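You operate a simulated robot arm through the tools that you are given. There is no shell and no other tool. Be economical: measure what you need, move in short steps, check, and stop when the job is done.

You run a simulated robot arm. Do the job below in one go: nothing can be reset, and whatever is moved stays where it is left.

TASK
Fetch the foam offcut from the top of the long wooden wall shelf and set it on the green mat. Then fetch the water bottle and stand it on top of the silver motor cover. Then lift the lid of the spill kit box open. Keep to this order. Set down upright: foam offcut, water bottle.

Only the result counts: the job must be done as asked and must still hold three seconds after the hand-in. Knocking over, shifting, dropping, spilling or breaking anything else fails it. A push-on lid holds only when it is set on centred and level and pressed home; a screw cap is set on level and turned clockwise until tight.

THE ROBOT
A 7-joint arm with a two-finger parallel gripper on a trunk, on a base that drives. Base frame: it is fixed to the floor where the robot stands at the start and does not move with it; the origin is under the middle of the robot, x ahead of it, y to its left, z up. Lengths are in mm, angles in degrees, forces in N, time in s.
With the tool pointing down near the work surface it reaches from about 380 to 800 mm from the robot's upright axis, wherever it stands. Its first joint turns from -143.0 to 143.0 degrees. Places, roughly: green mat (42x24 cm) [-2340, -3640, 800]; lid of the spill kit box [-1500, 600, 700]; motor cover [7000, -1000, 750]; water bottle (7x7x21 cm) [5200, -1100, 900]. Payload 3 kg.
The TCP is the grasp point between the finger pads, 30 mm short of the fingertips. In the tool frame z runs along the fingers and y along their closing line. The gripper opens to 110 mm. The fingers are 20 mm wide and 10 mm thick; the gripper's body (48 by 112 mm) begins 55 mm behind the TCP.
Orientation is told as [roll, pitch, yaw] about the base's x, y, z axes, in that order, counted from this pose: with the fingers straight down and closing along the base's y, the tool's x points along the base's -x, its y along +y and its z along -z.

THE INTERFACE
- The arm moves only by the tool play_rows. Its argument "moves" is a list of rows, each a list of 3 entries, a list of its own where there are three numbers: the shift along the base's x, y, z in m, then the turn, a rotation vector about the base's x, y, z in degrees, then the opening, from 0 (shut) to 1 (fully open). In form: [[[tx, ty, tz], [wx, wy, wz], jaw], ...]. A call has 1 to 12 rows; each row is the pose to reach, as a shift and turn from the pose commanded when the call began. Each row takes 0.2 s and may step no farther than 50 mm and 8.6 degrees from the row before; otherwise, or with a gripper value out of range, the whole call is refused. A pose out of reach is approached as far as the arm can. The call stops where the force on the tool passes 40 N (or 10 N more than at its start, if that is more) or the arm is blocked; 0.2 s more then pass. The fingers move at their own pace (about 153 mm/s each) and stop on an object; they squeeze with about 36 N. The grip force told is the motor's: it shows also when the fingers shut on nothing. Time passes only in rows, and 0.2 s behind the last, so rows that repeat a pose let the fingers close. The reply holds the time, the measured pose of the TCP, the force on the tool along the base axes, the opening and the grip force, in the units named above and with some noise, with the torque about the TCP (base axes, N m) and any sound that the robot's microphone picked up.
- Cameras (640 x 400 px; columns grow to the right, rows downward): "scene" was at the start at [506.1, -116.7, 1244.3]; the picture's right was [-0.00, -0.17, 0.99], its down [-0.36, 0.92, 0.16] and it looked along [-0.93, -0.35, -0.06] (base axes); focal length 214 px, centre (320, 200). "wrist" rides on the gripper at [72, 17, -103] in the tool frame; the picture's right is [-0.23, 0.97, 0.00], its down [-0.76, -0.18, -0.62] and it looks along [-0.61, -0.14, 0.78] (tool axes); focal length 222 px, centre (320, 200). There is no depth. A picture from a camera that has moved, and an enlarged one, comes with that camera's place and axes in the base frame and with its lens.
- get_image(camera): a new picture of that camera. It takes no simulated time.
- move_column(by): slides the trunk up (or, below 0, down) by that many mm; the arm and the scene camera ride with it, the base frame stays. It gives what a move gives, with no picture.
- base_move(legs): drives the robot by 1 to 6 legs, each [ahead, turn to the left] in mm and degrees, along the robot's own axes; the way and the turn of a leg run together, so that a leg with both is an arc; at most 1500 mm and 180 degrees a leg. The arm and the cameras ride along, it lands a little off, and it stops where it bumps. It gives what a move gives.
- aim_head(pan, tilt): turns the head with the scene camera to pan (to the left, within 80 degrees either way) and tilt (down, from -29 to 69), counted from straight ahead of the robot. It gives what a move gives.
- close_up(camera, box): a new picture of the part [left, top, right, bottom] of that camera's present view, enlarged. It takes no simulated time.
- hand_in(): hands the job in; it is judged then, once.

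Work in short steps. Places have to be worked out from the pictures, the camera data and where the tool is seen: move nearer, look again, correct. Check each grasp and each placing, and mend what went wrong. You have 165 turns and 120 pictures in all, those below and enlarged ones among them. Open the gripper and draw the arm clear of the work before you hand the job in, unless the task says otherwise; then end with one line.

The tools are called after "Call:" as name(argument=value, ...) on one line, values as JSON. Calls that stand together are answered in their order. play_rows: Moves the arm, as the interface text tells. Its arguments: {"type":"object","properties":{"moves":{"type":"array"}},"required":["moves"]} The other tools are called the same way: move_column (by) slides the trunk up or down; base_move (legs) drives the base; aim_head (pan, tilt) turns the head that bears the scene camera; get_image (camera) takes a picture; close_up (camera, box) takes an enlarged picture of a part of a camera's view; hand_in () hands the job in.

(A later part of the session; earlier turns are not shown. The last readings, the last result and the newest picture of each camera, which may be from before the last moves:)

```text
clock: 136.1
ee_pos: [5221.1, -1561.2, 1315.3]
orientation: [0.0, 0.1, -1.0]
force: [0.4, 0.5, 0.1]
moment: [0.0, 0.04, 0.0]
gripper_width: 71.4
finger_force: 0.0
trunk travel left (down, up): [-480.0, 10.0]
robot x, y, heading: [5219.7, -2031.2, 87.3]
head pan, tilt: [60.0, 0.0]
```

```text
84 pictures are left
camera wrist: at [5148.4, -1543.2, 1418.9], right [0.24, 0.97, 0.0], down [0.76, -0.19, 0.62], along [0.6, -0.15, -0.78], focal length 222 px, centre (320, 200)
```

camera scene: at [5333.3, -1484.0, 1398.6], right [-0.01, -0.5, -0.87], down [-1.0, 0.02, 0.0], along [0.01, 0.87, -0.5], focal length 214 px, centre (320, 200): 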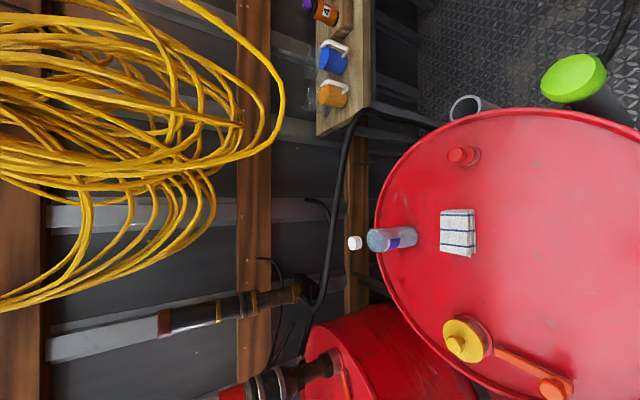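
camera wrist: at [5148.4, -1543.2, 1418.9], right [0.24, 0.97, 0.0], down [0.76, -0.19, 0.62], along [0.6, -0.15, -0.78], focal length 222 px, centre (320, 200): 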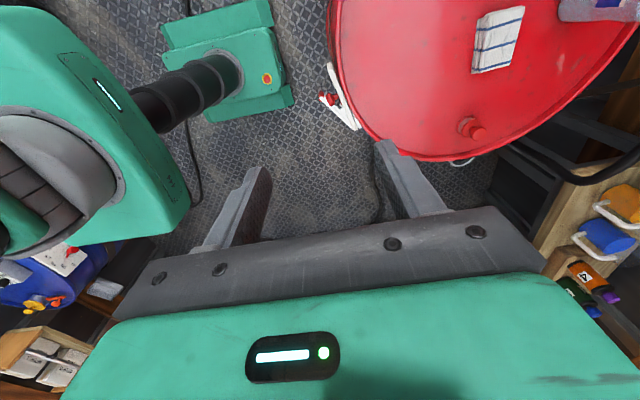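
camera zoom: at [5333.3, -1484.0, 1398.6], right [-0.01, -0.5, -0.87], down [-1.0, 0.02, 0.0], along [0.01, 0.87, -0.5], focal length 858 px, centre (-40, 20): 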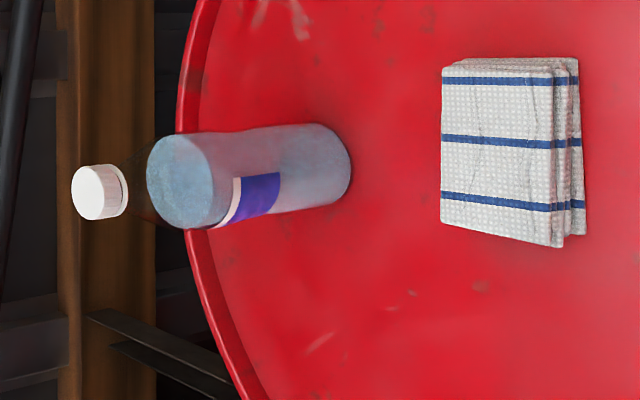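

Bottle: full-width body to about z 1027+, cap at 1075–1099. The south stand-off would be at the limit of reach, so I'll look at the floor east of the drum as a standing place.

Call:
aim_head(pan=40, tilt=-29)

Call:
get_image(camera="scene")

```text
clock: 137.0
ee_pos: [5221.1, -1562.0, 1316.0]
orientation: [0.0, 0.0, -0.9]
force: [0.6, 0.1, -0.3]
moment: [0.01, 0.0, 0.0]
gripper_width: 71.6
finger_force: 0.1
trunk travel left (down, up): [-480.0, 10.0]
robot x, y, heading: [5215.8, -2028.7, 87.2]
head pan, tilt: [40.0, -28.6]
```

```text
83 pictures are left
camera scene: at [5372.0, -1519.5, 1392.3], right [-0.01, -0.77, -0.64], down [-0.87, 0.32, -0.37], along [0.49, 0.56, -0.67], focal length 214 px, centre (320, 200)
```

scene: 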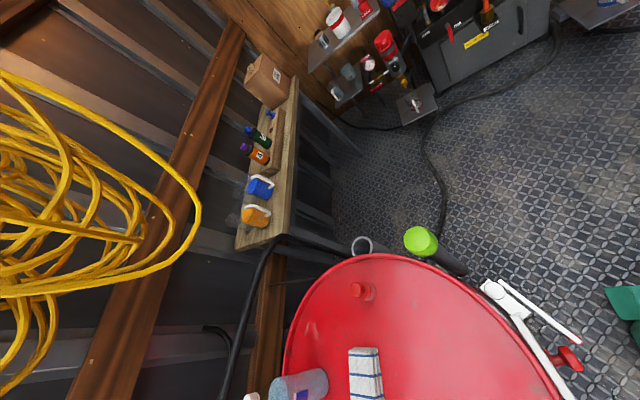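

East side is free apart from pipes hugging the drum and a cable on the floor. I'll go round: east to x≈5930, north to y≈-1480, then turn to face the bottle.

Call:
base_move(legs=[[0, -87.2], [715, 0], [0, 90], [550, 0], [0, 64]])

Call:
aim_head(pan=40, tilt=0)

Call:
get_image(camera="scene")

Call:
get_image(camera="wrist")

```text
clock: 154.3
ee_pos: [5566.2, -1308.7, 1316.5]
orientation: [-0.1, 0.0, 61.9]
force: [-1.2, -1.4, -0.1]
moment: [0.01, 0.01, -0.02]
gripper_width: 71.5
finger_force: 0.2
trunk travel left (down, up): [-480.0, 10.0]
robot x, y, heading: [6000.5, -1491.8, 149.7]
head pan, tilt: [40.0, -28.6]
```

```text
clock: 155.2
ee_pos: [5565.7, -1308.8, 1316.2]
orientation: [0.0, 0.0, 61.9]
force: [-0.3, -1.2, 1.1]
moment: [0.01, -0.05, -0.04]
gripper_width: 71.6
finger_force: 0.1
trunk travel left (down, up): [-480.0, 10.0]
robot x, y, heading: [6001.4, -1484.1, 150.1]
head pan, tilt: [40.0, 0.0]
```

```text
82 pictures are left
camera scene: at [5567.1, -1183.0, 1375.2], right [0.68, -0.36, -0.64], down [-0.47, -0.88, 0.0], along [-0.57, 0.3, -0.77], focal length 214 px, centre (320, 200)
```

scene: 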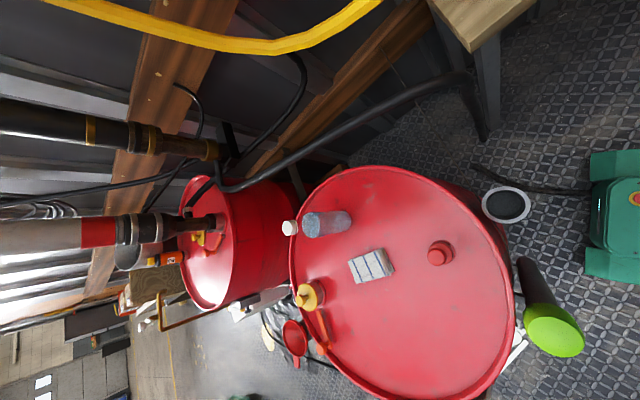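

```text
81 pictures are left
camera wrist: at [5515.7, -1364.8, 1419.4], right [-0.75, 0.66, 0.0], down [0.52, 0.59, 0.62], along [0.41, 0.47, -0.78], focal length 222 px, centre (320, 200)
```

wrist: 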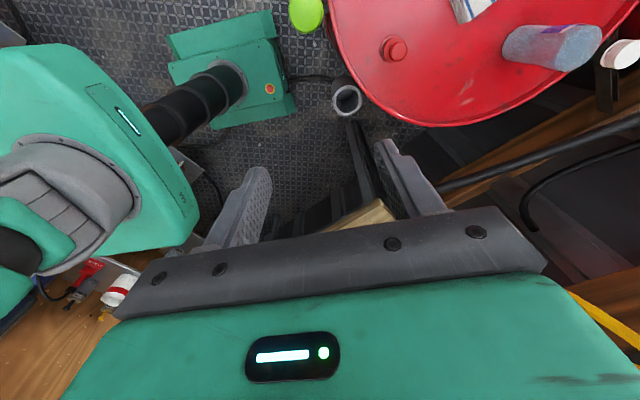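

To stand close beside the drum with the base sideways, I'll first swing the hand 72° to the robot's left at this height (free space above the floor south of the drum).

Call:
play_rows(moves=[[[-0.0164, -0.0464, 0], [0, 0, 6], 0.65], [[-0.0278, -0.0943, 0], [0, 0, 12], 0.65], [[-0.0341, -0.143, 0], [0, 0, 18], 0.65], [[-0.0353, -0.1922, 0], [0, 0, 24], 0.65], [[-0.0314, -0.2413, 0], [0, 0, 30], 0.65], [[-0.0223, -0.2896, 0], [0, 0, 36], 0.65], [[-0.0083, -0.3368, 0], [0, 0, 42], 0.65], [[0.0106, -0.3822, 0], [0, 0, 48], 0.65], [[0.0342, -0.4254, 0], [0, 0, 54], 0.65], [[0.0621, -0.4659, 0], [0, 0, 60], 0.65], [[0.0941, -0.5032, 0], [0, 0, 66], 0.65], [[0.1299, -0.537, 0], [0, 0, 72], 0.65]])

Call:
base_move(legs=[[0, 30], [100, 0], [0, -85], [290, 0]])

Call:
get_image(camera="scene")

Call:
get_image(camera="wrist")

```text
clock: 157.8
ee_pos: [5698.4, -1848.5, 1318.0]
orientation: [0.0, 0.0, 133.8]
force: [-0.7, 0.0, 0.6]
moment: [0.03, 0.0, 0.02]
gripper_width: 71.3
finger_force: 0.0
trunk travel left (down, up): [-480.0, 10.0]
robot x, y, heading: [5998.8, -1485.8, 149.8]
head pan, tilt: [40.0, 0.0]
```

```text
clock: 165.9
ee_pos: [5415.4, -1137.0, 1317.8]
orientation: [-0.1, 0.0, 77.2]
force: [0.7, -0.5, 0.3]
moment: [0.0, -0.01, 0.03]
gripper_width: 71.4
finger_force: 0.0
trunk travel left (down, up): [-480.0, 10.0]
robot x, y, heading: [5884.0, -1192.3, 93.3]
head pan, tilt: [40.0, 0.0]
```

```text
80 pictures are left
camera scene: at [5384.3, -1015.0, 1377.1], right [0.75, -0.17, -0.64], down [-0.22, -0.98, 0.0], along [-0.63, 0.14, -0.77], focal length 214 px, centre (320, 200)
```

scene: 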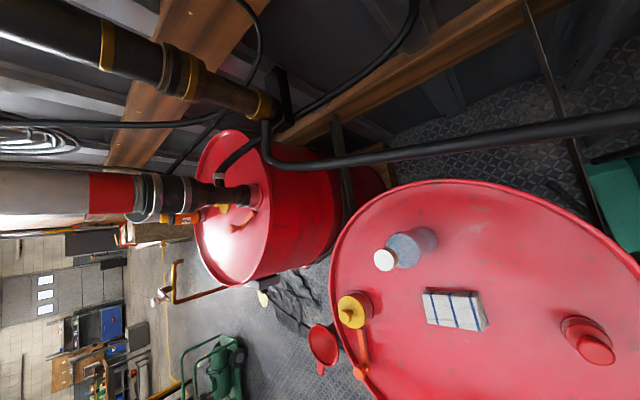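

```text
79 pictures are left
camera wrist: at [5382.4, -1203.4, 1421.3], right [-0.9, 0.44, 0.0], down [0.34, 0.7, 0.62], along [0.27, 0.56, -0.78], focal length 222 px, centre (320, 200)
```

wrist: 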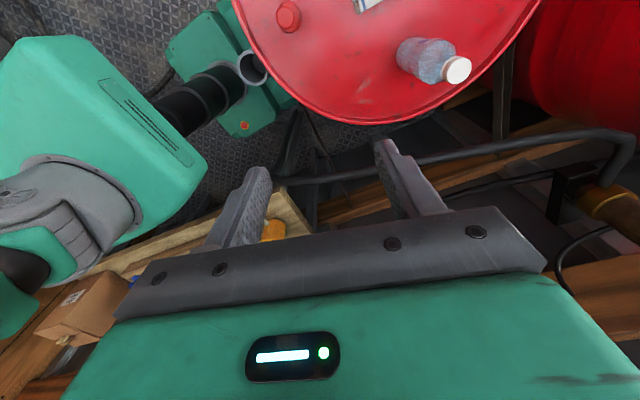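

Standing well at (5884, -1192). I'll zoom both cameras on the bottle for a precise triangulation.

Call:
close_up(camera="scene", box=[340, 200, 460, 290])

Call:
close_up(camera="wrist", box=[380, 20, 500, 110])

```text
4.44 times, centred on (400, 245) of scene
camera zoom: at [5384.3, -1015.0, 1377.1], right [0.75, -0.17, -0.64], down [-0.22, -0.98, 0.0], along [-0.63, 0.14, -0.77], focal length 953 px, centre (-36, 0)
```

zoom: 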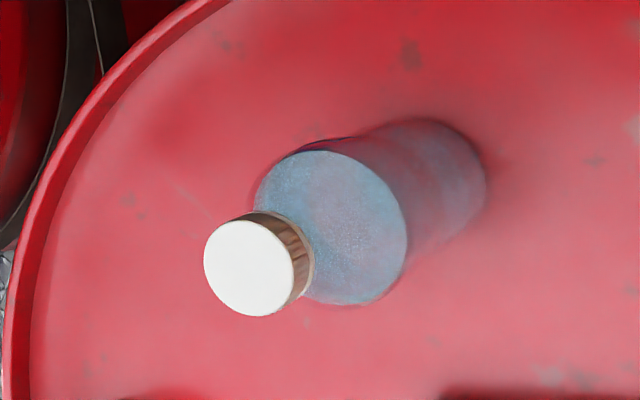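

```text
4.44 times, centred on (440, 65) of wrist
camera zoom: at [5382.4, -1203.4, 1421.3], right [-0.9, 0.44, 0.0], down [0.34, 0.7, 0.62], along [0.27, 0.56, -0.78], focal length 987 px, centre (-213, 800)
```

zoom: 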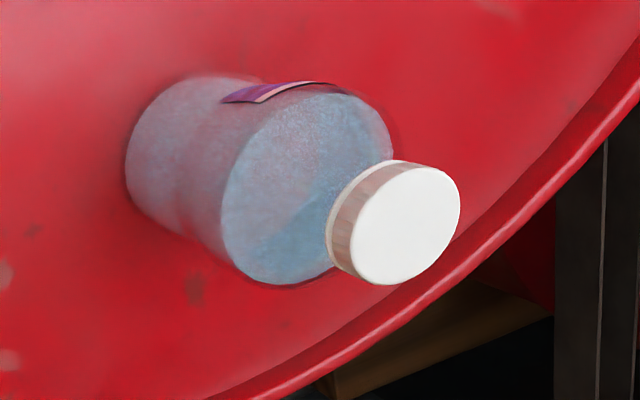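

Cap top ≈ (5235, -1074, 1075), base ≈ 862. I'll move over it with the gripper open and lower to z 1110, then check alignment.

Call:
play_rows(moves=[[[-0.045, 0.0155, 0], [0, 0, 0], 1], [[-0.09, 0.031, 0], [0, 0, 0], 1], [[-0.135, 0.0465, 0], [0, 0, 0], 1], [[-0.18, 0.062, 0], [0, 0, 0], 1], [[-0.18, 0.062, -0.045], [0, 0, 0], 1], [[-0.18, 0.062, -0.09], [0, 0, 0], 1], [[-0.18, 0.062, -0.135], [0, 0, 0], 1], [[-0.18, 0.062, -0.175], [0, 0, 0], 1]])

Call:
aim_head(pan=0, tilt=20)

Call:
get_image(camera="scene")

Call:
get_image(camera="wrist")

```text
clock: 167.7
ee_pos: [5234.3, -1073.9, 1143.6]
orientation: [0.0, 0.1, 77.2]
force: [-0.3, -0.6, -0.2]
moment: [-0.01, -0.04, -0.04]
gripper_width: 110.0
finger_force: 0.1
trunk travel left (down, up): [-480.0, 10.0]
robot x, y, heading: [5888.7, -1191.2, 92.9]
head pan, tilt: [40.0, 0.0]
```

```text
clock: 168.8
ee_pos: [5235.4, -1073.0, 1144.3]
orientation: [0.0, 0.0, 77.3]
force: [0.3, 0.0, 0.2]
moment: [0.0, 0.02, -0.03]
gripper_width: 109.8
finger_force: 0.0
trunk travel left (down, up): [-480.0, 10.0]
robot x, y, heading: [5887.0, -1194.6, 92.9]
head pan, tilt: [0.0, 20.0]
```

```text
76 pictures are left
camera scene: at [5252.7, -995.9, 1179.4], right [0.98, -0.22, 0.0], down [-0.21, -0.92, 0.34], along [-0.08, -0.33, -0.94], focal length 214 px, centre (320, 200)
```

scene: 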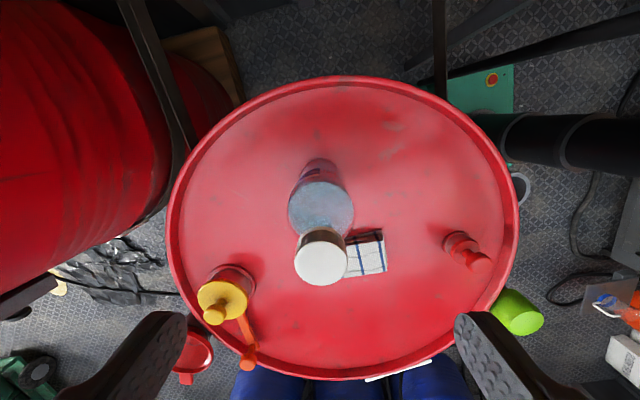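

```text
75 pictures are left
camera wrist: at [5201.7, -1140.1, 1247.9], right [-0.9, 0.44, 0.0], down [0.34, 0.7, 0.62], along [0.27, 0.56, -0.78], focal length 222 px, centre (320, 200)
```

wrist: 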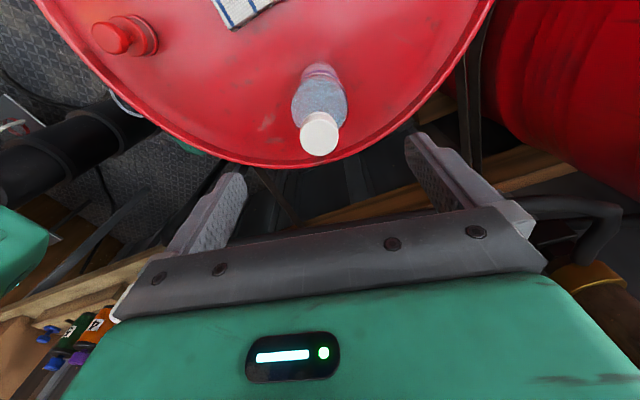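

Both views agree: cap at (5235, -1072, 1075), centred between the fingers. I'll descend to TCP ≈ 1025 gently (palm just above the cap).

Call:
play_rows(moves=[[[0, 0, -0.04], [0, 0, 0], 1], [[0, 0, -0.08], [0, 0, 0], 1], [[0, 0, -0.1], [0, 0, 0], 1], [[0, 0, -0.11], [0, 0, 0], 1], [[0, 0, -0.115], [0, 0, 0], 1], [[0, 0, -0.118], [0, 0, 0], 1]])

Call:
get_image(camera="scene")

Call:
get_image(camera="wrist")

```text
clock: 170.2
ee_pos: [5235.8, -1074.7, 1026.6]
orientation: [0.0, 0.0, 77.3]
force: [1.4, 0.2, 0.2]
moment: [0.0, -0.02, -0.01]
gripper_width: 109.9
finger_force: 0.1
trunk travel left (down, up): [-480.0, 10.0]
robot x, y, heading: [5884.9, -1191.4, 93.1]
head pan, tilt: [0.0, 20.0]
```

```text
74 pictures are left
camera scene: at [5253.9, -997.4, 1061.2], right [0.98, -0.22, 0.0], down [-0.21, -0.92, 0.34], along [-0.08, -0.33, -0.94], focal length 214 px, centre (320, 200)
```

scene: 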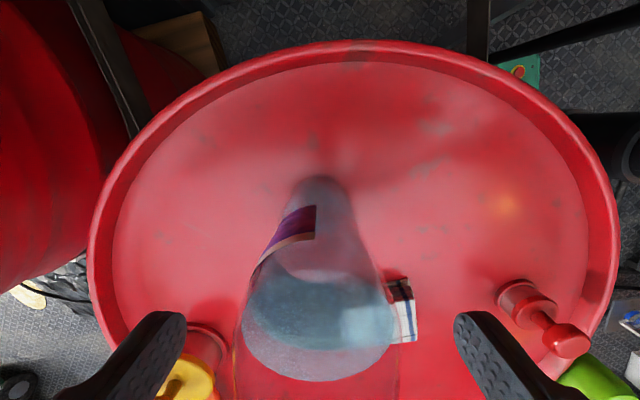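

```text
73 pictures are left
camera wrist: at [5202.8, -1141.6, 1129.6], right [-0.9, 0.44, 0.0], down [0.34, 0.7, 0.62], along [0.27, 0.56, -0.78], focal length 222 px, centre (320, 200)
```

wrist: 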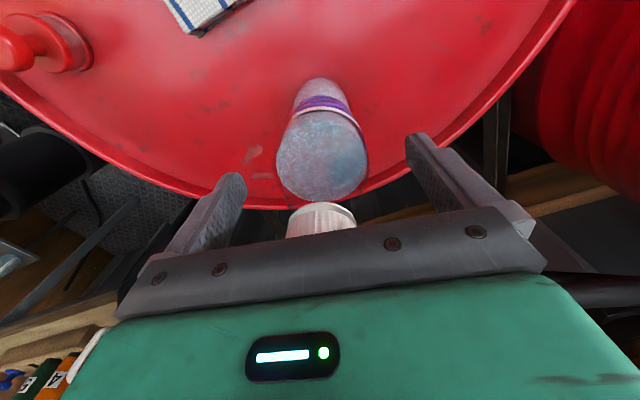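

Bottle is centred between the fingers and its full-width body reaches above the water line; closing now.

Call:
play_rows(moves=[[[0, 0, 0], [0, 0, 0], 0.8], [[0, 0, 0], [0, 0, 0], 0.6], [[0, 0, 0], [0, 0, 0], 0.4], [[0, 0, 0], [0, 0, 0], 0.4], [[0, 0, 0], [0, 0, 0], 0.4]])

Call:
get_image(camera="scene")

```text
clock: 171.4
ee_pos: [5236.8, -1075.8, 1026.6]
orientation: [0.1, -0.1, 77.1]
force: [-2.5, -0.1, 2.8]
moment: [0.02, 0.11, -0.01]
gripper_width: 62.0
finger_force: 36.3
trunk travel left (down, up): [-480.0, 10.0]
robot x, y, heading: [5886.9, -1191.4, 93.1]
head pan, tilt: [0.0, 20.0]
```

```text
72 pictures are left
camera scene: at [5253.9, -997.5, 1061.3], right [0.98, -0.22, 0.0], down [-0.21, -0.92, 0.34], along [-0.08, -0.33, -0.94], focal length 214 px, centre (320, 200)
```

scene: 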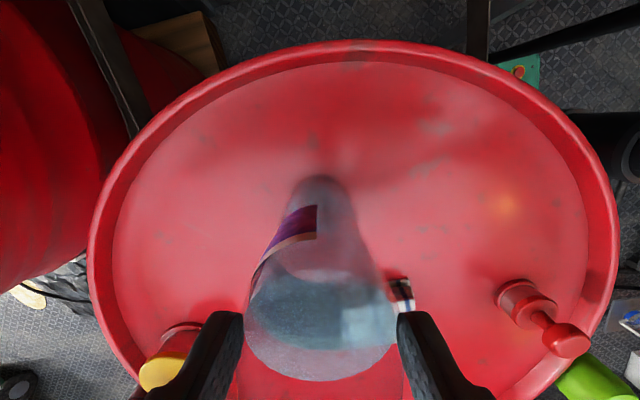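

Gripped at 62 mm. A small test lift.

Call:
play_rows(moves=[[[0, 0, 0.01], [0, 0, 0], 0.4], [[0, 0, 0.025], [0, 0, 0], 0.4], [[0, 0, 0.04], [0, 0, 0], 0.4], [[0, 0, 0.04], [0, 0, 0], 0.4]])

Call:
get_image(camera="scene")

Call:
get_image(camera="wrist")

```text
clock: 172.4
ee_pos: [5234.5, -1075.8, 1065.4]
orientation: [0.0, 0.1, 77.2]
force: [-0.2, 0.7, -4.3]
moment: [0.0, -0.03, -0.01]
gripper_width: 62.1
finger_force: 36.4
trunk travel left (down, up): [-480.0, 10.0]
robot x, y, heading: [5886.4, -1195.2, 93.1]
head pan, tilt: [0.0, 20.0]
```

```text
71 pictures are left
camera scene: at [5253.6, -997.8, 1100.7], right [0.98, -0.22, 0.0], down [-0.21, -0.92, 0.34], along [-0.08, -0.33, -0.94], focal length 214 px, centre (320, 200)
```

scene: 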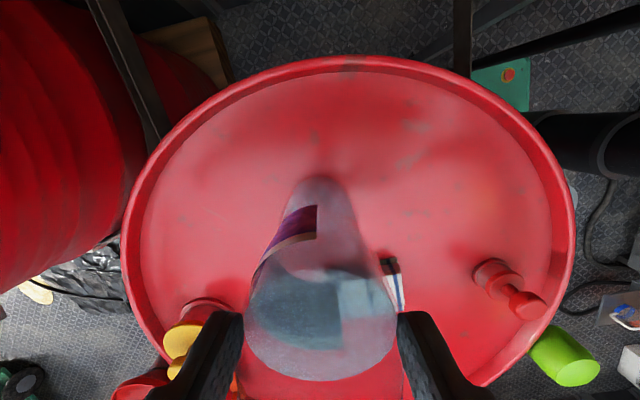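

```text
70 pictures are left
camera wrist: at [5202.5, -1141.9, 1169.1], right [-0.9, 0.44, 0.0], down [0.34, 0.7, 0.62], along [0.27, 0.56, -0.78], focal length 222 px, centre (320, 200)
```

wrist: 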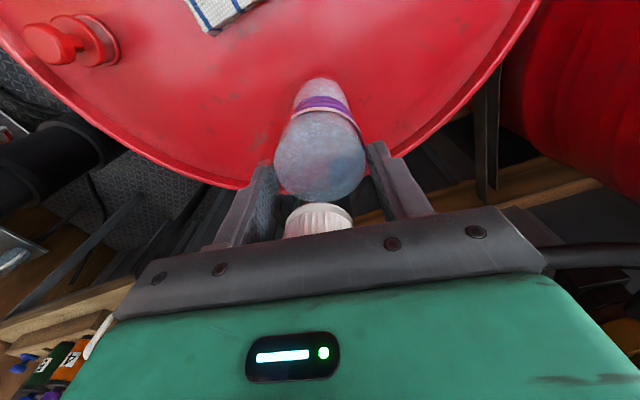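

The bottle is held (≈0.45 kg), its base about 164 mm below the TCP. I'll lift to ~1318, retract, then back away and turn so the hand points to +x.

Call:
play_rows(moves=[[[0, 0, 0.045], [0, 0, 0], 0.4], [[0, 0, 0.09], [0, 0, 0], 0.4], [[0, 0, 0.135], [0, 0, 0], 0.4], [[0, 0, 0.18], [0, 0, 0], 0.4], [[0, 0, 0.225], [0, 0, 0], 0.4], [[0.04, -0.01, 0.25], [0, 0, 0], 0.4], [[0.085, -0.02, 0.25], [0, 0, 0], 0.4], [[0.13, -0.04, 0.25], [0, 0, 0], 0.4], [[0.175, -0.06, 0.25], [0, 0, 0], 0.4]])

Call:
base_move(legs=[[-330, 0], [0, -90], [0, -93]])

Call:
aim_head(pan=70, tilt=15)

Call:
get_image(camera="scene")

```text
clock: 174.4
ee_pos: [5410.4, -1135.4, 1316.4]
orientation: [0.0, 0.0, 77.3]
force: [0.2, -0.4, -4.5]
moment: [-0.01, -0.01, 0.0]
gripper_width: 61.9
finger_force: 36.2
trunk travel left (down, up): [-480.0, 10.0]
robot x, y, heading: [5887.2, -1191.0, 93.2]
head pan, tilt: [0.0, 20.0]
```

```text
clock: 184.5
ee_pos: [6373.8, -1601.8, 1315.4]
orientation: [0.0, 0.0, -105.5]
force: [-0.6, -0.4, -4.3]
moment: [-0.02, 0.04, 0.01]
gripper_width: 61.6
finger_force: 35.6
trunk travel left (down, up): [-480.0, 10.0]
robot x, y, heading: [5930.2, -1518.5, -89.2]
head pan, tilt: [0.0, 20.0]
```

```text
clock: 185.9
ee_pos: [6373.9, -1602.1, 1316.3]
orientation: [0.0, 0.0, -105.5]
force: [0.0, 0.6, -3.2]
moment: [0.0, 0.0, -0.01]
gripper_width: 62.0
finger_force: 35.9
trunk travel left (down, up): [-480.0, 10.0]
robot x, y, heading: [5927.2, -1523.0, -89.2]
head pan, tilt: [70.0, 15.0]
```

```text
69 pictures are left
camera scene: at [6436.2, -1706.6, 1412.0], right [-0.33, 0.09, -0.94], down [0.02, 1.0, 0.09], along [0.94, 0.01, -0.33], focal length 214 px, centre (320, 200)
```

scene: 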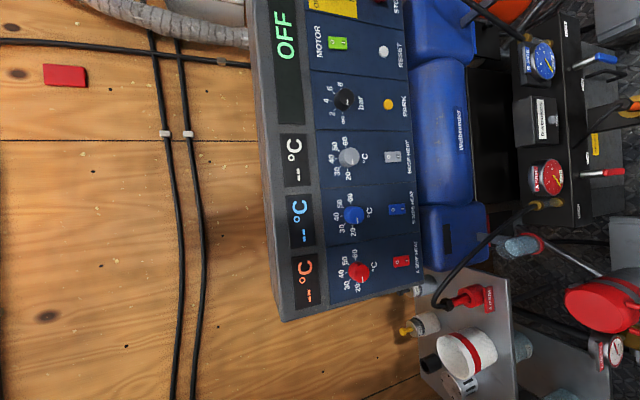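

The machine with the control panel is ahead; the cover should be lower left of it. I'll look more to the left and down.

Call:
aim_head(pan=45, tilt=35)

Call:
get_image(camera="scene")

```text
clock: 186.8
ee_pos: [6373.5, -1602.6, 1315.7]
orientation: [0.0, -0.1, -105.5]
force: [-0.1, -0.2, -4.0]
moment: [-0.02, 0.02, 0.0]
gripper_width: 61.5
finger_force: 36.4
trunk travel left (down, up): [-480.0, 10.0]
robot x, y, heading: [5923.7, -1523.3, -89.3]
head pan, tilt: [45.0, 35.0]
```

```text
68 pictures are left
camera scene: at [6420.1, -1669.1, 1381.9], right [-0.68, 0.19, -0.71], down [-0.17, 0.9, 0.4], along [0.71, 0.4, -0.58], focal length 214 px, centre (320, 200)
```

scene: 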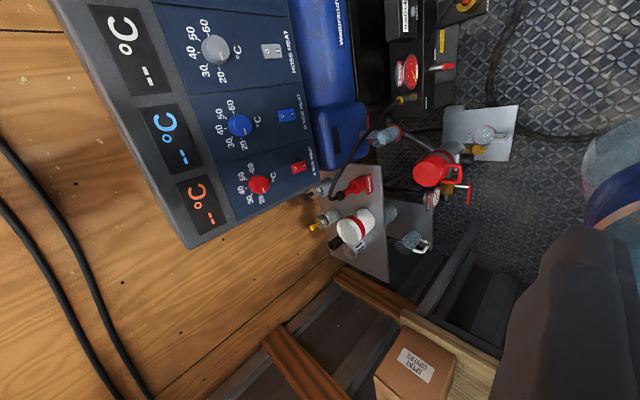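

Call:
close_up(camera="scene", box=[290, 80, 530, 290])

```text
1.90 times, centred on (410, 185) of scene
camera zoom: at [6420.1, -1669.1, 1381.9], right [-0.68, 0.19, -0.71], down [-0.17, 0.9, 0.4], along [0.71, 0.4, -0.58], focal length 408 px, centre (149, 229)
```

zoom: 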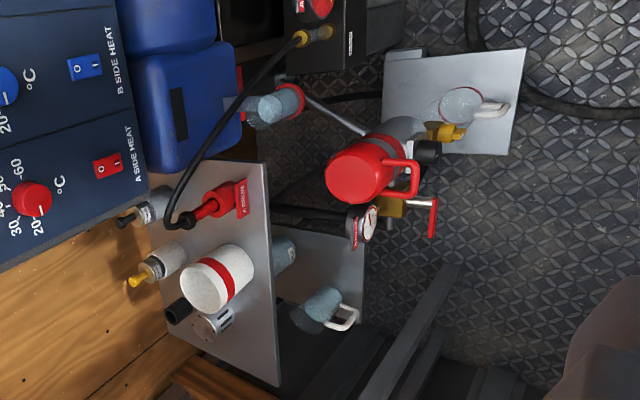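

The machine carries silver plates with fittings; the expected spot lies at the near-left plate. I'll turn to heading 0 and drive 350 to view it from closer and another angle.

Call:
base_move(legs=[[0, 89], [350, 0]])

Call:
aim_head(pan=0, tilt=-29)

Call:
get_image(camera="scene")

```text
clock: 193.2
ee_pos: [6361.3, -1067.6, 1315.6]
orientation: [0.1, -0.1, -15.2]
force: [0.8, -0.1, -4.1]
moment: [-0.04, -0.02, 0.04]
gripper_width: 61.6
finger_force: 35.6
trunk travel left (down, up): [-480.0, 10.0]
robot x, y, heading: [6279.5, -1511.2, 1.2]
head pan, tilt: [45.0, 35.0]
stopped in leg 2: the robot was blocked; the commanded pose is now the measured one
```

```text
clock: 194.6
ee_pos: [6360.3, -1069.3, 1317.7]
orientation: [0.0, -0.1, -15.4]
force: [-0.7, -0.2, -3.9]
moment: [0.01, 0.0, 0.0]
gripper_width: 61.5
finger_force: 36.1
trunk travel left (down, up): [-480.0, 10.0]
robot x, y, heading: [6278.6, -1511.6, 0.9]
head pan, tilt: [0.0, -28.6]
```

```text
66 pictures are left
camera scene: at [6505.8, -1107.3, 1378.0], right [-0.26, -0.96, 0.0], down [-0.85, 0.23, -0.48], along [0.46, -0.13, -0.88], focal length 214 px, centre (320, 200)
```

scene: 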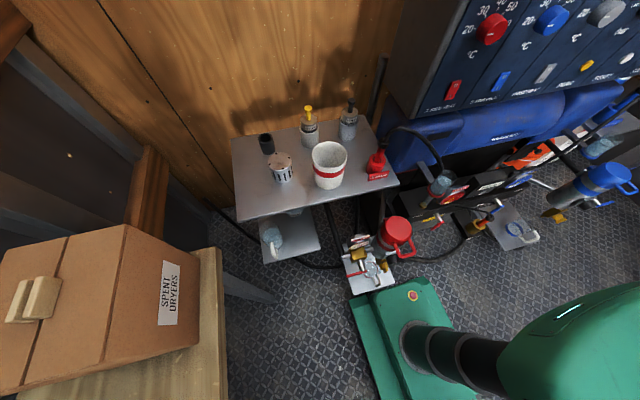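

The base stopped against something near the machine (I'll back off a bit next). A silver slotted cylinder stands on the plate at about pixel (283, 167) — likely the motor cover; zooming.

Call:
close_up(camera="scene", box=[220, 80, 420, 230])

Call:
close_up(camera="scene", box=[320, 180, 560, 380])

```text
2.67 times, centred on (320, 155) of scene
camera zoom: at [6505.8, -1107.3, 1378.0], right [-0.26, -0.96, 0.0], down [-0.85, 0.23, -0.48], along [0.46, -0.13, -0.88], focal length 572 px, centre (320, 320)
```

zoom: 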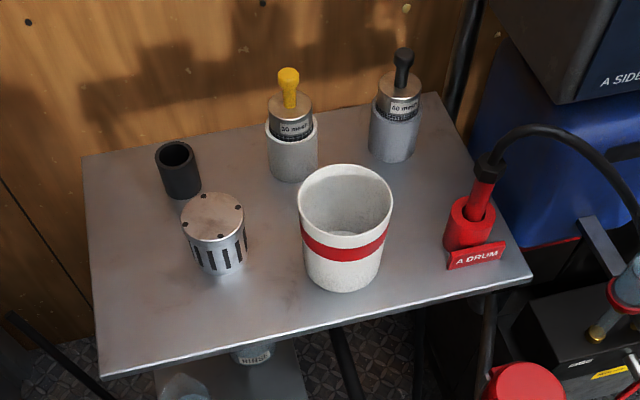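

```text
2.00 times, centred on (440, 280) of scene
camera zoom: at [6505.8, -1107.3, 1378.0], right [-0.26, -0.96, 0.0], down [-0.85, 0.23, -0.48], along [0.46, -0.13, -0.88], focal length 429 px, centre (80, 40)
```

zoom: 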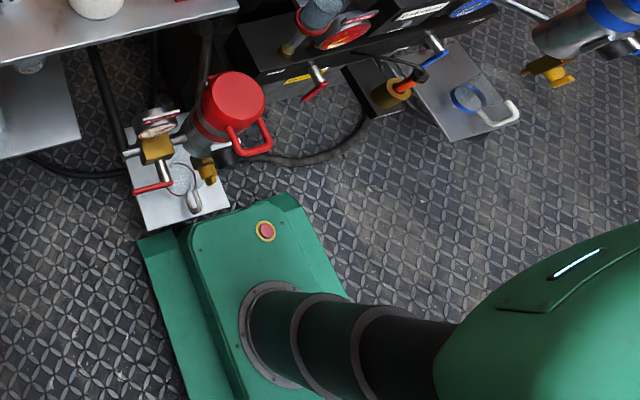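

The slotted silver cylinder on the plate (about (7000, -1102)) is the motor cover; the base had touched a floor bracket at x≈6555. I'll back off and reposition sideways to about (6281, -1305), heading -90.

Call:
base_move(legs=[[-100, 0], [0, -117], [-230, 0], [0, 26]])

Call:
aim_head(pan=30, tilt=20)

Call:
get_image(camera="scene")

```text
clock: 203.4
ee_pos: [6724.4, -1388.3, 1317.3]
orientation: [0.1, -0.1, -106.0]
force: [0.4, -0.2, -4.3]
moment: [-0.01, 0.01, 0.0]
gripper_width: 61.6
finger_force: 35.8
trunk travel left (down, up): [-480.0, 10.0]
robot x, y, heading: [6286.7, -1301.3, -89.8]
head pan, tilt: [0.0, -28.6]
```

```text
clock: 204.6
ee_pos: [6725.8, -1386.8, 1317.2]
orientation: [0.0, -0.1, -106.0]
force: [0.2, 0.5, -4.5]
moment: [0.0, 0.0, -0.02]
gripper_width: 61.3
finger_force: 35.2
trunk travel left (down, up): [-480.0, 10.0]
robot x, y, heading: [6286.9, -1301.6, -89.9]
head pan, tilt: [30.0, 20.0]
```

```text
63 pictures are left
camera scene: at [6749.3, -1473.9, 1364.7], right [-0.83, 0.24, -0.5], down [0.1, 0.95, 0.29], along [0.55, 0.2, -0.81], focal length 214 px, centre (320, 200)
```

scene: 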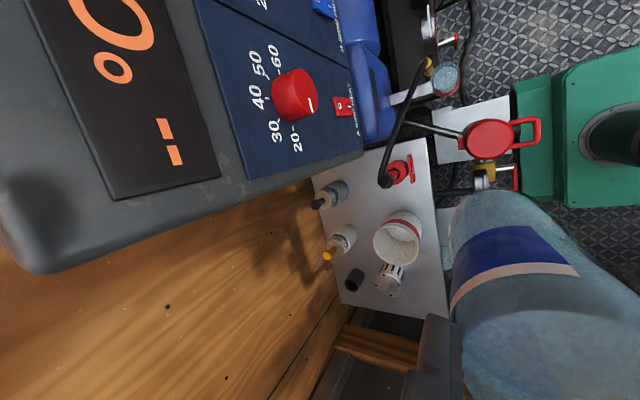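

Cover top triangulates to about (6945, -1103, 849); the control panel's end is away at y ≈ -1525. I'll move +y first, then +x, staying high, then look again.

Call:
play_rows(moves=[[[0, 0.047, 0], [0, 0, 0], 0.4], [[0, 0.094, 0], [0, 0, 0], 0.4], [[0, 0.141, 0], [0, 0, 0], 0.4], [[0, 0.188, 0], [0, 0, 0], 0.4], [[0, 0.235, 0], [0, 0, 0], 0.4], [[0, 0.282, 0], [0, 0, 0], 0.4], [[0.045, 0.282, -0.01], [0, 0, 0], 0.4], [[0.09, 0.282, -0.02], [0, 0, 0], 0.4], [[0.135, 0.282, -0.04], [0, 0, 0], 0.4]])

Call:
aim_head(pan=0, tilt=20)

Call:
get_image(camera="scene")

Call:
get_image(camera="wrist")

```text
clock: 206.6
ee_pos: [6867.4, -1108.8, 1276.2]
orientation: [0.0, -0.2, -106.1]
force: [4.2, -0.7, -6.3]
moment: [0.06, 0.18, 0.07]
gripper_width: 61.4
finger_force: 36.5
trunk travel left (down, up): [-480.0, 10.0]
robot x, y, heading: [6286.0, -1299.6, -89.9]
head pan, tilt: [30.0, 20.0]
```

```text
clock: 207.5
ee_pos: [6861.3, -1107.7, 1282.1]
orientation: [0.2, -0.3, -106.1]
force: [-0.1, -0.6, -4.1]
moment: [0.02, -0.02, 0.04]
gripper_width: 61.4
finger_force: 36.1
trunk travel left (down, up): [-480.0, 10.0]
robot x, y, heading: [6285.8, -1305.0, -89.9]
head pan, tilt: [0.0, 20.0]
```

```text
62 pictures are left
camera scene: at [6840.9, -1180.4, 1315.7], right [-0.96, 0.28, -0.01], down [0.26, 0.9, 0.34], along [0.1, 0.32, -0.94], focal length 214 px, centre (320, 200)
```

scene: 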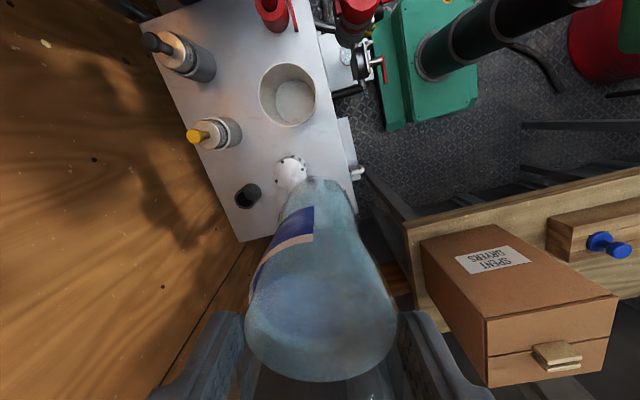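

```text
61 pictures are left
camera wrist: at [6896.7, -1041.8, 1383.9], right [0.87, -0.49, 0.01], down [-0.38, -0.68, 0.62], along [-0.3, -0.55, -0.78], focal length 222 px, centre (320, 200)
```

wrist: 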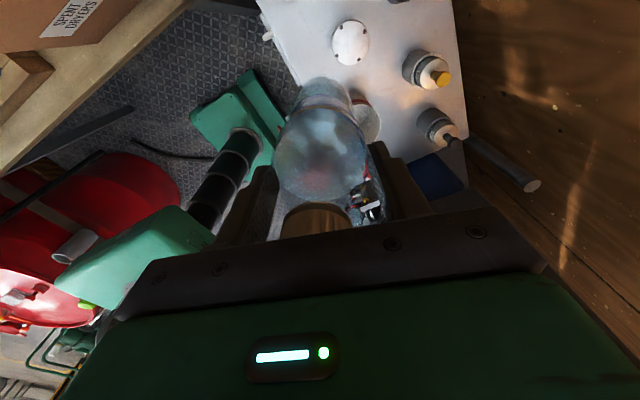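

Cover top now triangulates to (6938, -1105, ~811). I'll zoom both views to refine.

Call:
close_up(camera="scene", box=[230, 120, 350, 210])

Call:
close_up(camera="wrist", box=[290, 0, 410, 90])

```text
4.44 times, centred on (290, 165) of scene
camera zoom: at [6840.9, -1180.4, 1315.7], right [-0.96, 0.28, -0.01], down [0.26, 0.9, 0.34], along [0.1, 0.32, -0.94], focal length 953 px, centre (453, 356)
```

zoom: 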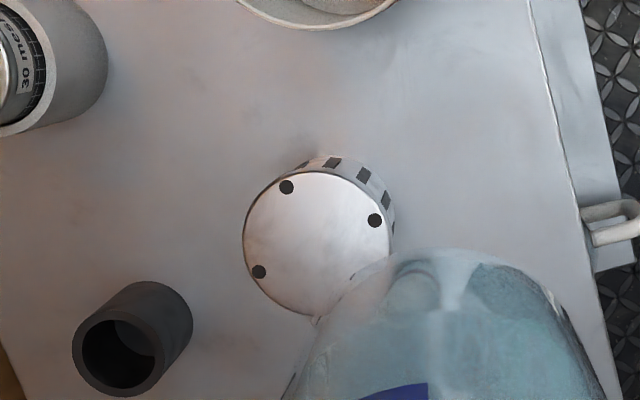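

```text
4.44 times, centred on (350, 45) of wrist
camera zoom: at [6896.7, -1041.8, 1383.9], right [0.87, -0.49, 0.01], down [-0.38, -0.68, 0.62], along [-0.3, -0.55, -0.78], focal length 987 px, centre (187, 889)
```

zoom: 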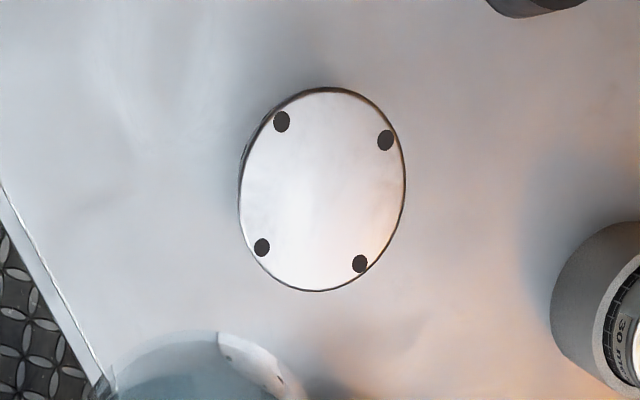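

Refined cover top: (6936, -1100, ~857), Ø71 mm. I'll move over it and down to TCP ≈ 1065 (bottle base ~45 above), then check.

Call:
play_rows(moves=[[[0.02, 0.002, -0.04], [0, 0, 0], 0.4], [[0.045, 0.004, -0.08], [0, 0, 0], 0.4], [[0.065, 0.006, -0.12], [0, 0, 0], 0.4], [[0.075, 0.006, -0.16], [0, 0, 0], 0.4], [[0.075, 0.006, -0.19], [0, 0, 0], 0.4], [[0.075, 0.006, -0.212], [0, 0, 0], 0.4], [[0.075, 0.006, -0.212], [0, 0, 0], 0.4]])

Call:
get_image(camera="scene")

Call:
get_image(camera="wrist")

```text
clock: 209.1
ee_pos: [6934.9, -1100.1, 1065.2]
orientation: [0.1, -0.1, -106.0]
force: [-0.2, -0.4, -4.1]
moment: [0.04, 0.02, -0.02]
gripper_width: 61.5
finger_force: 36.3
trunk travel left (down, up): [-480.0, 10.0]
robot x, y, heading: [6290.6, -1298.7, -89.6]
head pan, tilt: [0.0, 20.0]
```

```text
58 pictures are left
camera scene: at [6914.6, -1173.6, 1099.7], right [-0.96, 0.28, 0.0], down [0.26, 0.9, 0.34], along [0.09, 0.33, -0.94], focal length 214 px, centre (320, 200)
```

scene: 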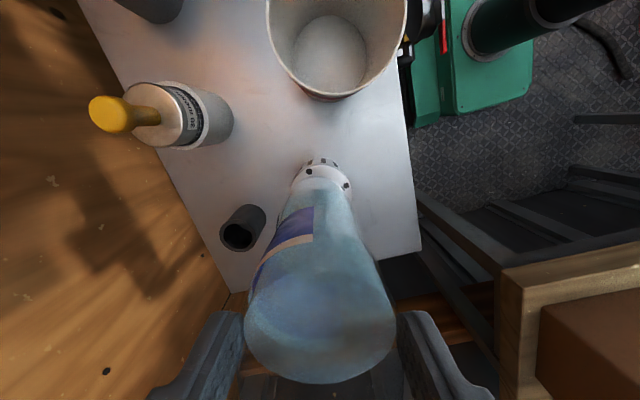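

```text
57 pictures are left
camera wrist: at [6970.9, -1035.2, 1167.9], right [0.87, -0.49, 0.0], down [-0.38, -0.68, 0.62], along [-0.3, -0.55, -0.78], focal length 222 px, centre (320, 200)
```

wrist: 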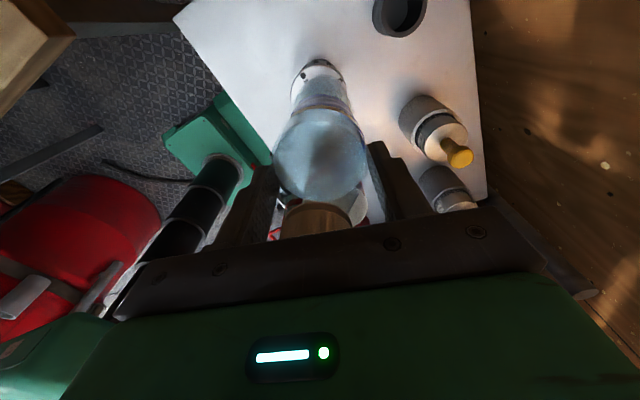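

Bottle is aligned over the cover in both views. Lowering in small steps toward contact (expected TCP ≈ 1020).

Call:
play_rows(moves=[[[0.001, 0, -0.012], [0, 0, 0], 0.4], [[0.001, 0, -0.024], [0, 0, 0], 0.4], [[0.001, 0, -0.03], [0, 0, 0], 0.4], [[0.001, 0, -0.034], [0, 0, 0], 0.4], [[0.001, 0, -0.036], [0, 0, 0], 0.4]])

Call:
close_up(camera="scene", box=[240, 120, 400, 240])

```text
clock: 210.3
ee_pos: [6935.9, -1099.5, 1033.5]
orientation: [0.3, 0.1, -106.1]
force: [3.9, -1.4, 31.9]
moment: [-0.2, 0.07, 0.01]
gripper_width: 61.6
finger_force: 35.6
trunk travel left (down, up): [-480.0, 10.0]
robot x, y, heading: [6285.4, -1301.8, -90.1]
head pan, tilt: [0.0, 20.0]
```

```text
3.33 times, centred on (320, 180) of scene
camera zoom: at [6915.7, -1173.0, 1067.5], right [-0.96, 0.28, -0.01], down [0.26, 0.9, 0.34], along [0.1, 0.33, -0.94], focal length 715 px, centre (320, 267)
```

zoom: 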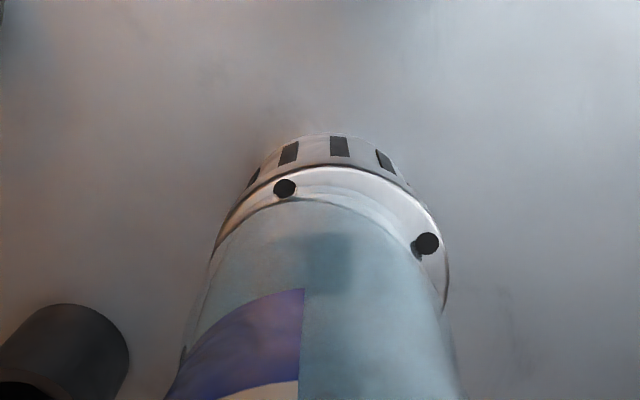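

Contact at TCP 1033 with the base lying fully on the disc (a few mm off centre). I'll relieve the load and check that it rests before opening.

Call:
play_rows(moves=[[[0, 0, 0.0035], [0, 0, 0], 0.4], [[0, 0, 0.0035], [0, 0, 0], 0.4]])

Call:
get_image(camera="wrist")

```text
clock: 210.9
ee_pos: [6935.6, -1099.2, 1032.6]
orientation: [0.0, -0.2, -106.0]
force: [3.0, -0.3, 8.4]
moment: [0.13, -0.26, -0.08]
gripper_width: 61.6
finger_force: 36.2
trunk travel left (down, up): [-480.0, 10.0]
robot x, y, heading: [6285.1, -1302.2, -89.9]
head pan, tilt: [0.0, 20.0]
```

```text
55 pictures are left
camera wrist: at [6971.0, -1034.1, 1135.9], right [0.87, -0.49, 0.0], down [-0.38, -0.68, 0.63], along [-0.3, -0.55, -0.78], focal length 222 px, centre (320, 200)
```

wrist: 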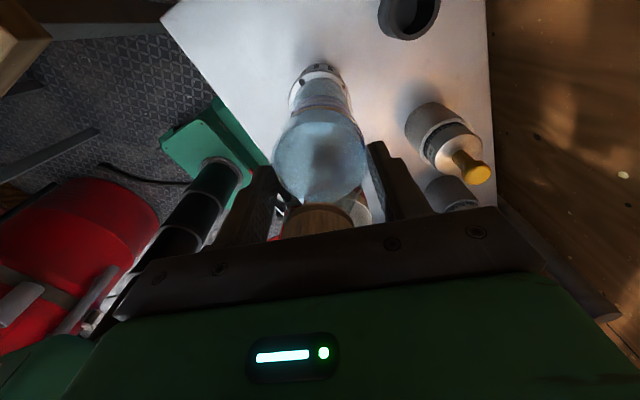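

Opening slowly, then rising straight up well above the cap.

Call:
play_rows(moves=[[[0, 0, 0], [0, 0, 0], 0.6], [[0, 0, 0], [0, 0, 0], 0.7], [[0, 0, 0], [0, 0, 0], 0.8], [[0, 0, 0], [0, 0, 0], 0.8], [[0, 0, 0.02], [0, 0, 0], 0.8], [[0, 0, 0.05], [0, 0, 0], 0.8], [[0, 0, 0.09], [0, 0, 0], 0.8], [[0, 0, 0.13], [0, 0, 0], 0.8], [[0, 0, 0.17], [0, 0, 0], 0.8]])

Call:
get_image(camera="scene")

Call:
get_image(camera="wrist")

```text
clock: 212.9
ee_pos: [6934.4, -1100.9, 1203.7]
orientation: [0.0, -0.1, -106.1]
force: [-0.1, -0.6, 0.0]
moment: [-0.02, -0.01, -0.02]
gripper_width: 88.0
finger_force: 0.1
trunk travel left (down, up): [-480.0, 10.0]
robot x, y, heading: [6284.5, -1300.2, -89.9]
head pan, tilt: [0.0, 20.0]
```

```text
54 pictures are left
camera scene: at [6914.7, -1173.1, 1237.4], right [-0.96, 0.28, 0.0], down [0.26, 0.9, 0.34], along [0.09, 0.33, -0.94], focal length 214 px, centre (320, 200)
```

scene: 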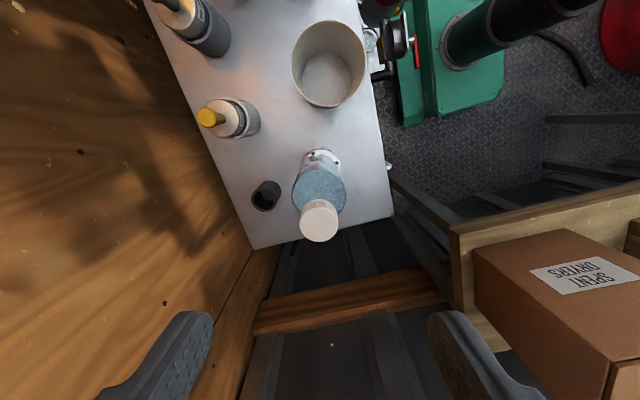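

```text
53 pictures are left
camera wrist: at [6971.1, -1034.7, 1305.5], right [0.87, -0.49, 0.0], down [-0.38, -0.68, 0.62], along [-0.3, -0.55, -0.78], focal length 222 px, centre (320, 200)
```

wrist: 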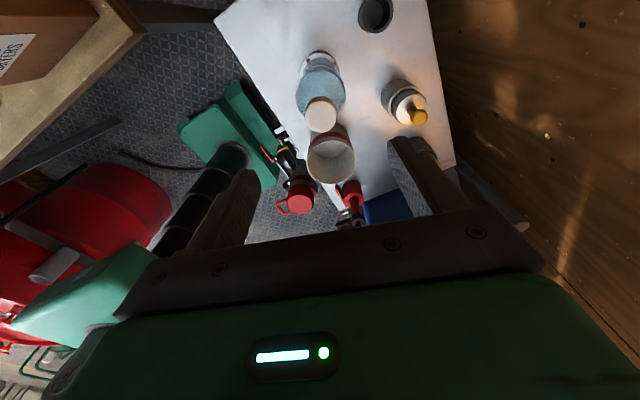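

The bottle stands upright on the cover. I'll retract the arm toward the robot and raise it.

Call:
play_rows(moves=[[[-0.03, 0, 0.03], [0, 0, 0], 0.8], [[-0.07, -0.01, 0.05], [0, 0, 0], 0.8], [[-0.11, -0.03, 0.07], [0, 0, 0], 0.8], [[-0.15, -0.045, 0.085], [0, 0, 0], 0.8], [[-0.18, -0.055, 0.085], [0, 0, 0], 0.8], [[-0.21, -0.066, 0.085], [0, 0, 0], 0.8]])

```text
clock: 214.3
ee_pos: [6724.1, -1166.1, 1286.4]
orientation: [0.2, -0.2, -106.0]
force: [0.0, 1.1, -1.0]
moment: [0.01, 0.02, 0.0]
gripper_width: 88.1
finger_force: 0.1
trunk travel left (down, up): [-480.0, 10.0]
robot x, y, heading: [6287.8, -1302.0, -89.9]
head pan, tilt: [0.0, 20.0]
```

Now I swing the hand toward the robot's front in free space.

Call:
play_rows(moves=[[[0.0116, -0.0465, 0], [0, 0, -6], 0.8], [[0.0184, -0.094, 0], [0, 0, -12], 0.8], [[0.0201, -0.1419, 0], [0, 0, -18], 0.8], [[0.0169, -0.1897, 0], [0, 0, -24], 0.8], [[0.0086, -0.2369, 0], [0, 0, -30], 0.8], [[-0.0045, -0.2831, 0], [0, 0, -36], 0.8], [[-0.0224, -0.3275, 0], [0, 0, -42], 0.8], [[-0.0448, -0.3699, 0], [0, 0, -48], 0.8], [[-0.0715, -0.4097, 0], [0, 0, -54], 0.8], [[-0.1023, -0.4465, 0], [0, 0, -60], 0.8], [[-0.1367, -0.4798, 0], [0, 0, -66], 0.8], [[-0.1745, -0.5094, 0], [0, 0, -72], 0.8]])

Call:
base_move(legs=[[0, -26], [230, 0], [0, -20], [1030, 0], [0, -44], [1000, 0]])

```text
clock: 216.9
ee_pos: [6551.0, -1676.2, 1291.9]
orientation: [0.0, -0.1, -178.1]
force: [0.0, 0.3, 0.4]
moment: [0.02, 0.03, -0.01]
gripper_width: 88.0
finger_force: 0.0
trunk travel left (down, up): [-480.0, 10.0]
robot x, y, heading: [6284.1, -1302.7, -90.1]
head pan, tilt: [0.0, 20.0]
```

```text
clock: 218.7
ee_pos: [6371.0, -1751.5, 1293.7]
orientation: [0.1, 0.1, 157.3]
force: [0.2, -0.8, -0.5]
moment: [-0.02, -0.01, -0.03]
gripper_width: 88.0
finger_force: 0.1
trunk travel left (down, up): [-480.0, 10.0]
robot x, y, heading: [6300.9, -1306.2, -114.1]
head pan, tilt: [0.0, 20.0]
stopped in leg 1: the robot was blocked; the commanded pose is now the measured one
```

The turn was blocked, probably by the floor bracket on the left side. I'll turn back 14°, drive straight clear to the south-west, and only then turn.

Call:
base_move(legs=[[0, 14], [450, 0]])

Call:
aim_head(pan=70, tilt=0)

Call:
get_image(camera="scene")

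```text
clock: 222.3
ee_pos: [6400.5, -2162.6, 1292.1]
orientation: [0.1, -0.1, 171.9]
force: [-0.1, 1.0, -0.1]
moment: [0.01, 0.04, 0.0]
gripper_width: 88.0
finger_force: 0.2
trunk travel left (down, up): [-480.0, 10.0]
robot x, y, heading: [6224.1, -1748.4, -99.6]
head pan, tilt: [0.0, 20.0]
```

```text
clock: 223.7
ee_pos: [6402.1, -2163.0, 1293.5]
orientation: [-0.1, -0.1, 171.8]
force: [0.5, -0.2, 0.5]
moment: [-0.02, 0.0, 0.01]
gripper_width: 88.4
finger_force: 0.1
trunk travel left (down, up): [-480.0, 10.0]
robot x, y, heading: [6220.1, -1749.5, -99.7]
head pan, tilt: [70.0, 0.0]
```

```text
52 pictures are left
camera scene: at [6282.0, -2229.3, 1390.3], right [0.05, 0.34, -0.94], down [0.99, -0.14, 0.0], along [-0.14, -0.93, -0.34], focal length 214 px, centre (320, 200)
```

scene: 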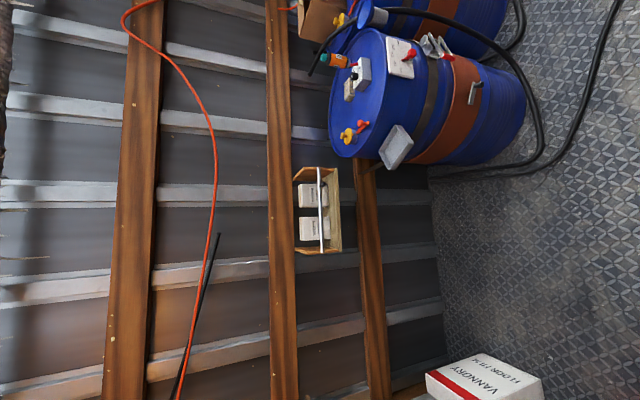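

South is free. A quick check that the bottle still stands after that bump.

Call:
aim_head(pan=-72, tilt=25)

Call:
get_image(camera="scene")

```text
clock: 225.9
ee_pos: [6401.5, -2161.9, 1293.1]
orientation: [-0.1, -0.1, 171.8]
force: [0.4, -0.3, 0.8]
moment: [0.0, -0.01, 0.03]
gripper_width: 87.9
finger_force: 0.1
trunk travel left (down, up): [-480.0, 10.0]
robot x, y, heading: [6221.7, -1748.9, -99.9]
head pan, tilt: [-72.0, 25.0]
```

```text
51 pictures are left
camera scene: at [6346.5, -2064.7, 1392.4], right [0.05, 0.31, 0.95], down [0.84, -0.53, 0.13], along [0.54, 0.79, -0.28], focal length 214 px, centre (320, 200)
```

scene: 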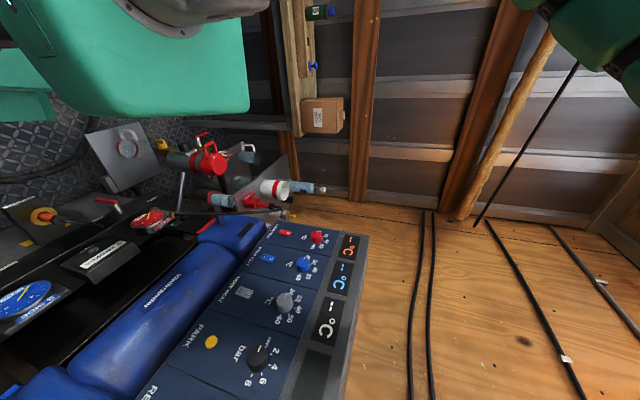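

Bottle still upright by the cup. Now the drive back west: to (5400, -2250), then west along y ≈ -2250.

Call:
base_move(legs=[[0, -48.8], [962, 0], [0, -31.4], [1500, 0]])

```text
clock: 241.7
ee_pos: [3555.2, -2590.9, 1293.0]
orientation: [0.0, -0.1, 94.7]
force: [-0.5, -1.7, 0.6]
moment: [-0.02, 0.01, -0.01]
gripper_width: 88.0
finger_force: 0.1
trunk travel left (down, up): [-480.0, 10.0]
robot x, y, heading: [3916.3, -2321.5, -176.5]
head pan, tilt: [-72.0, 25.0]
```

Call:
base_move(legs=[[0, -8.2], [498, 0], [0, -40.8], [813, 0]])

```text
clock: 251.2
ee_pos: [2405.8, -1592.4, 1293.0]
orientation: [0.0, 0.0, 45.7]
force: [0.2, -0.5, -0.1]
moment: [-0.01, 0.0, 0.02]
gripper_width: 87.8
finger_force: 0.0
trunk travel left (down, up): [-480.0, 10.0]
robot x, y, heading: [2848.8, -1692.4, 134.0]
head pan, tilt: [-72.0, 25.0]
```

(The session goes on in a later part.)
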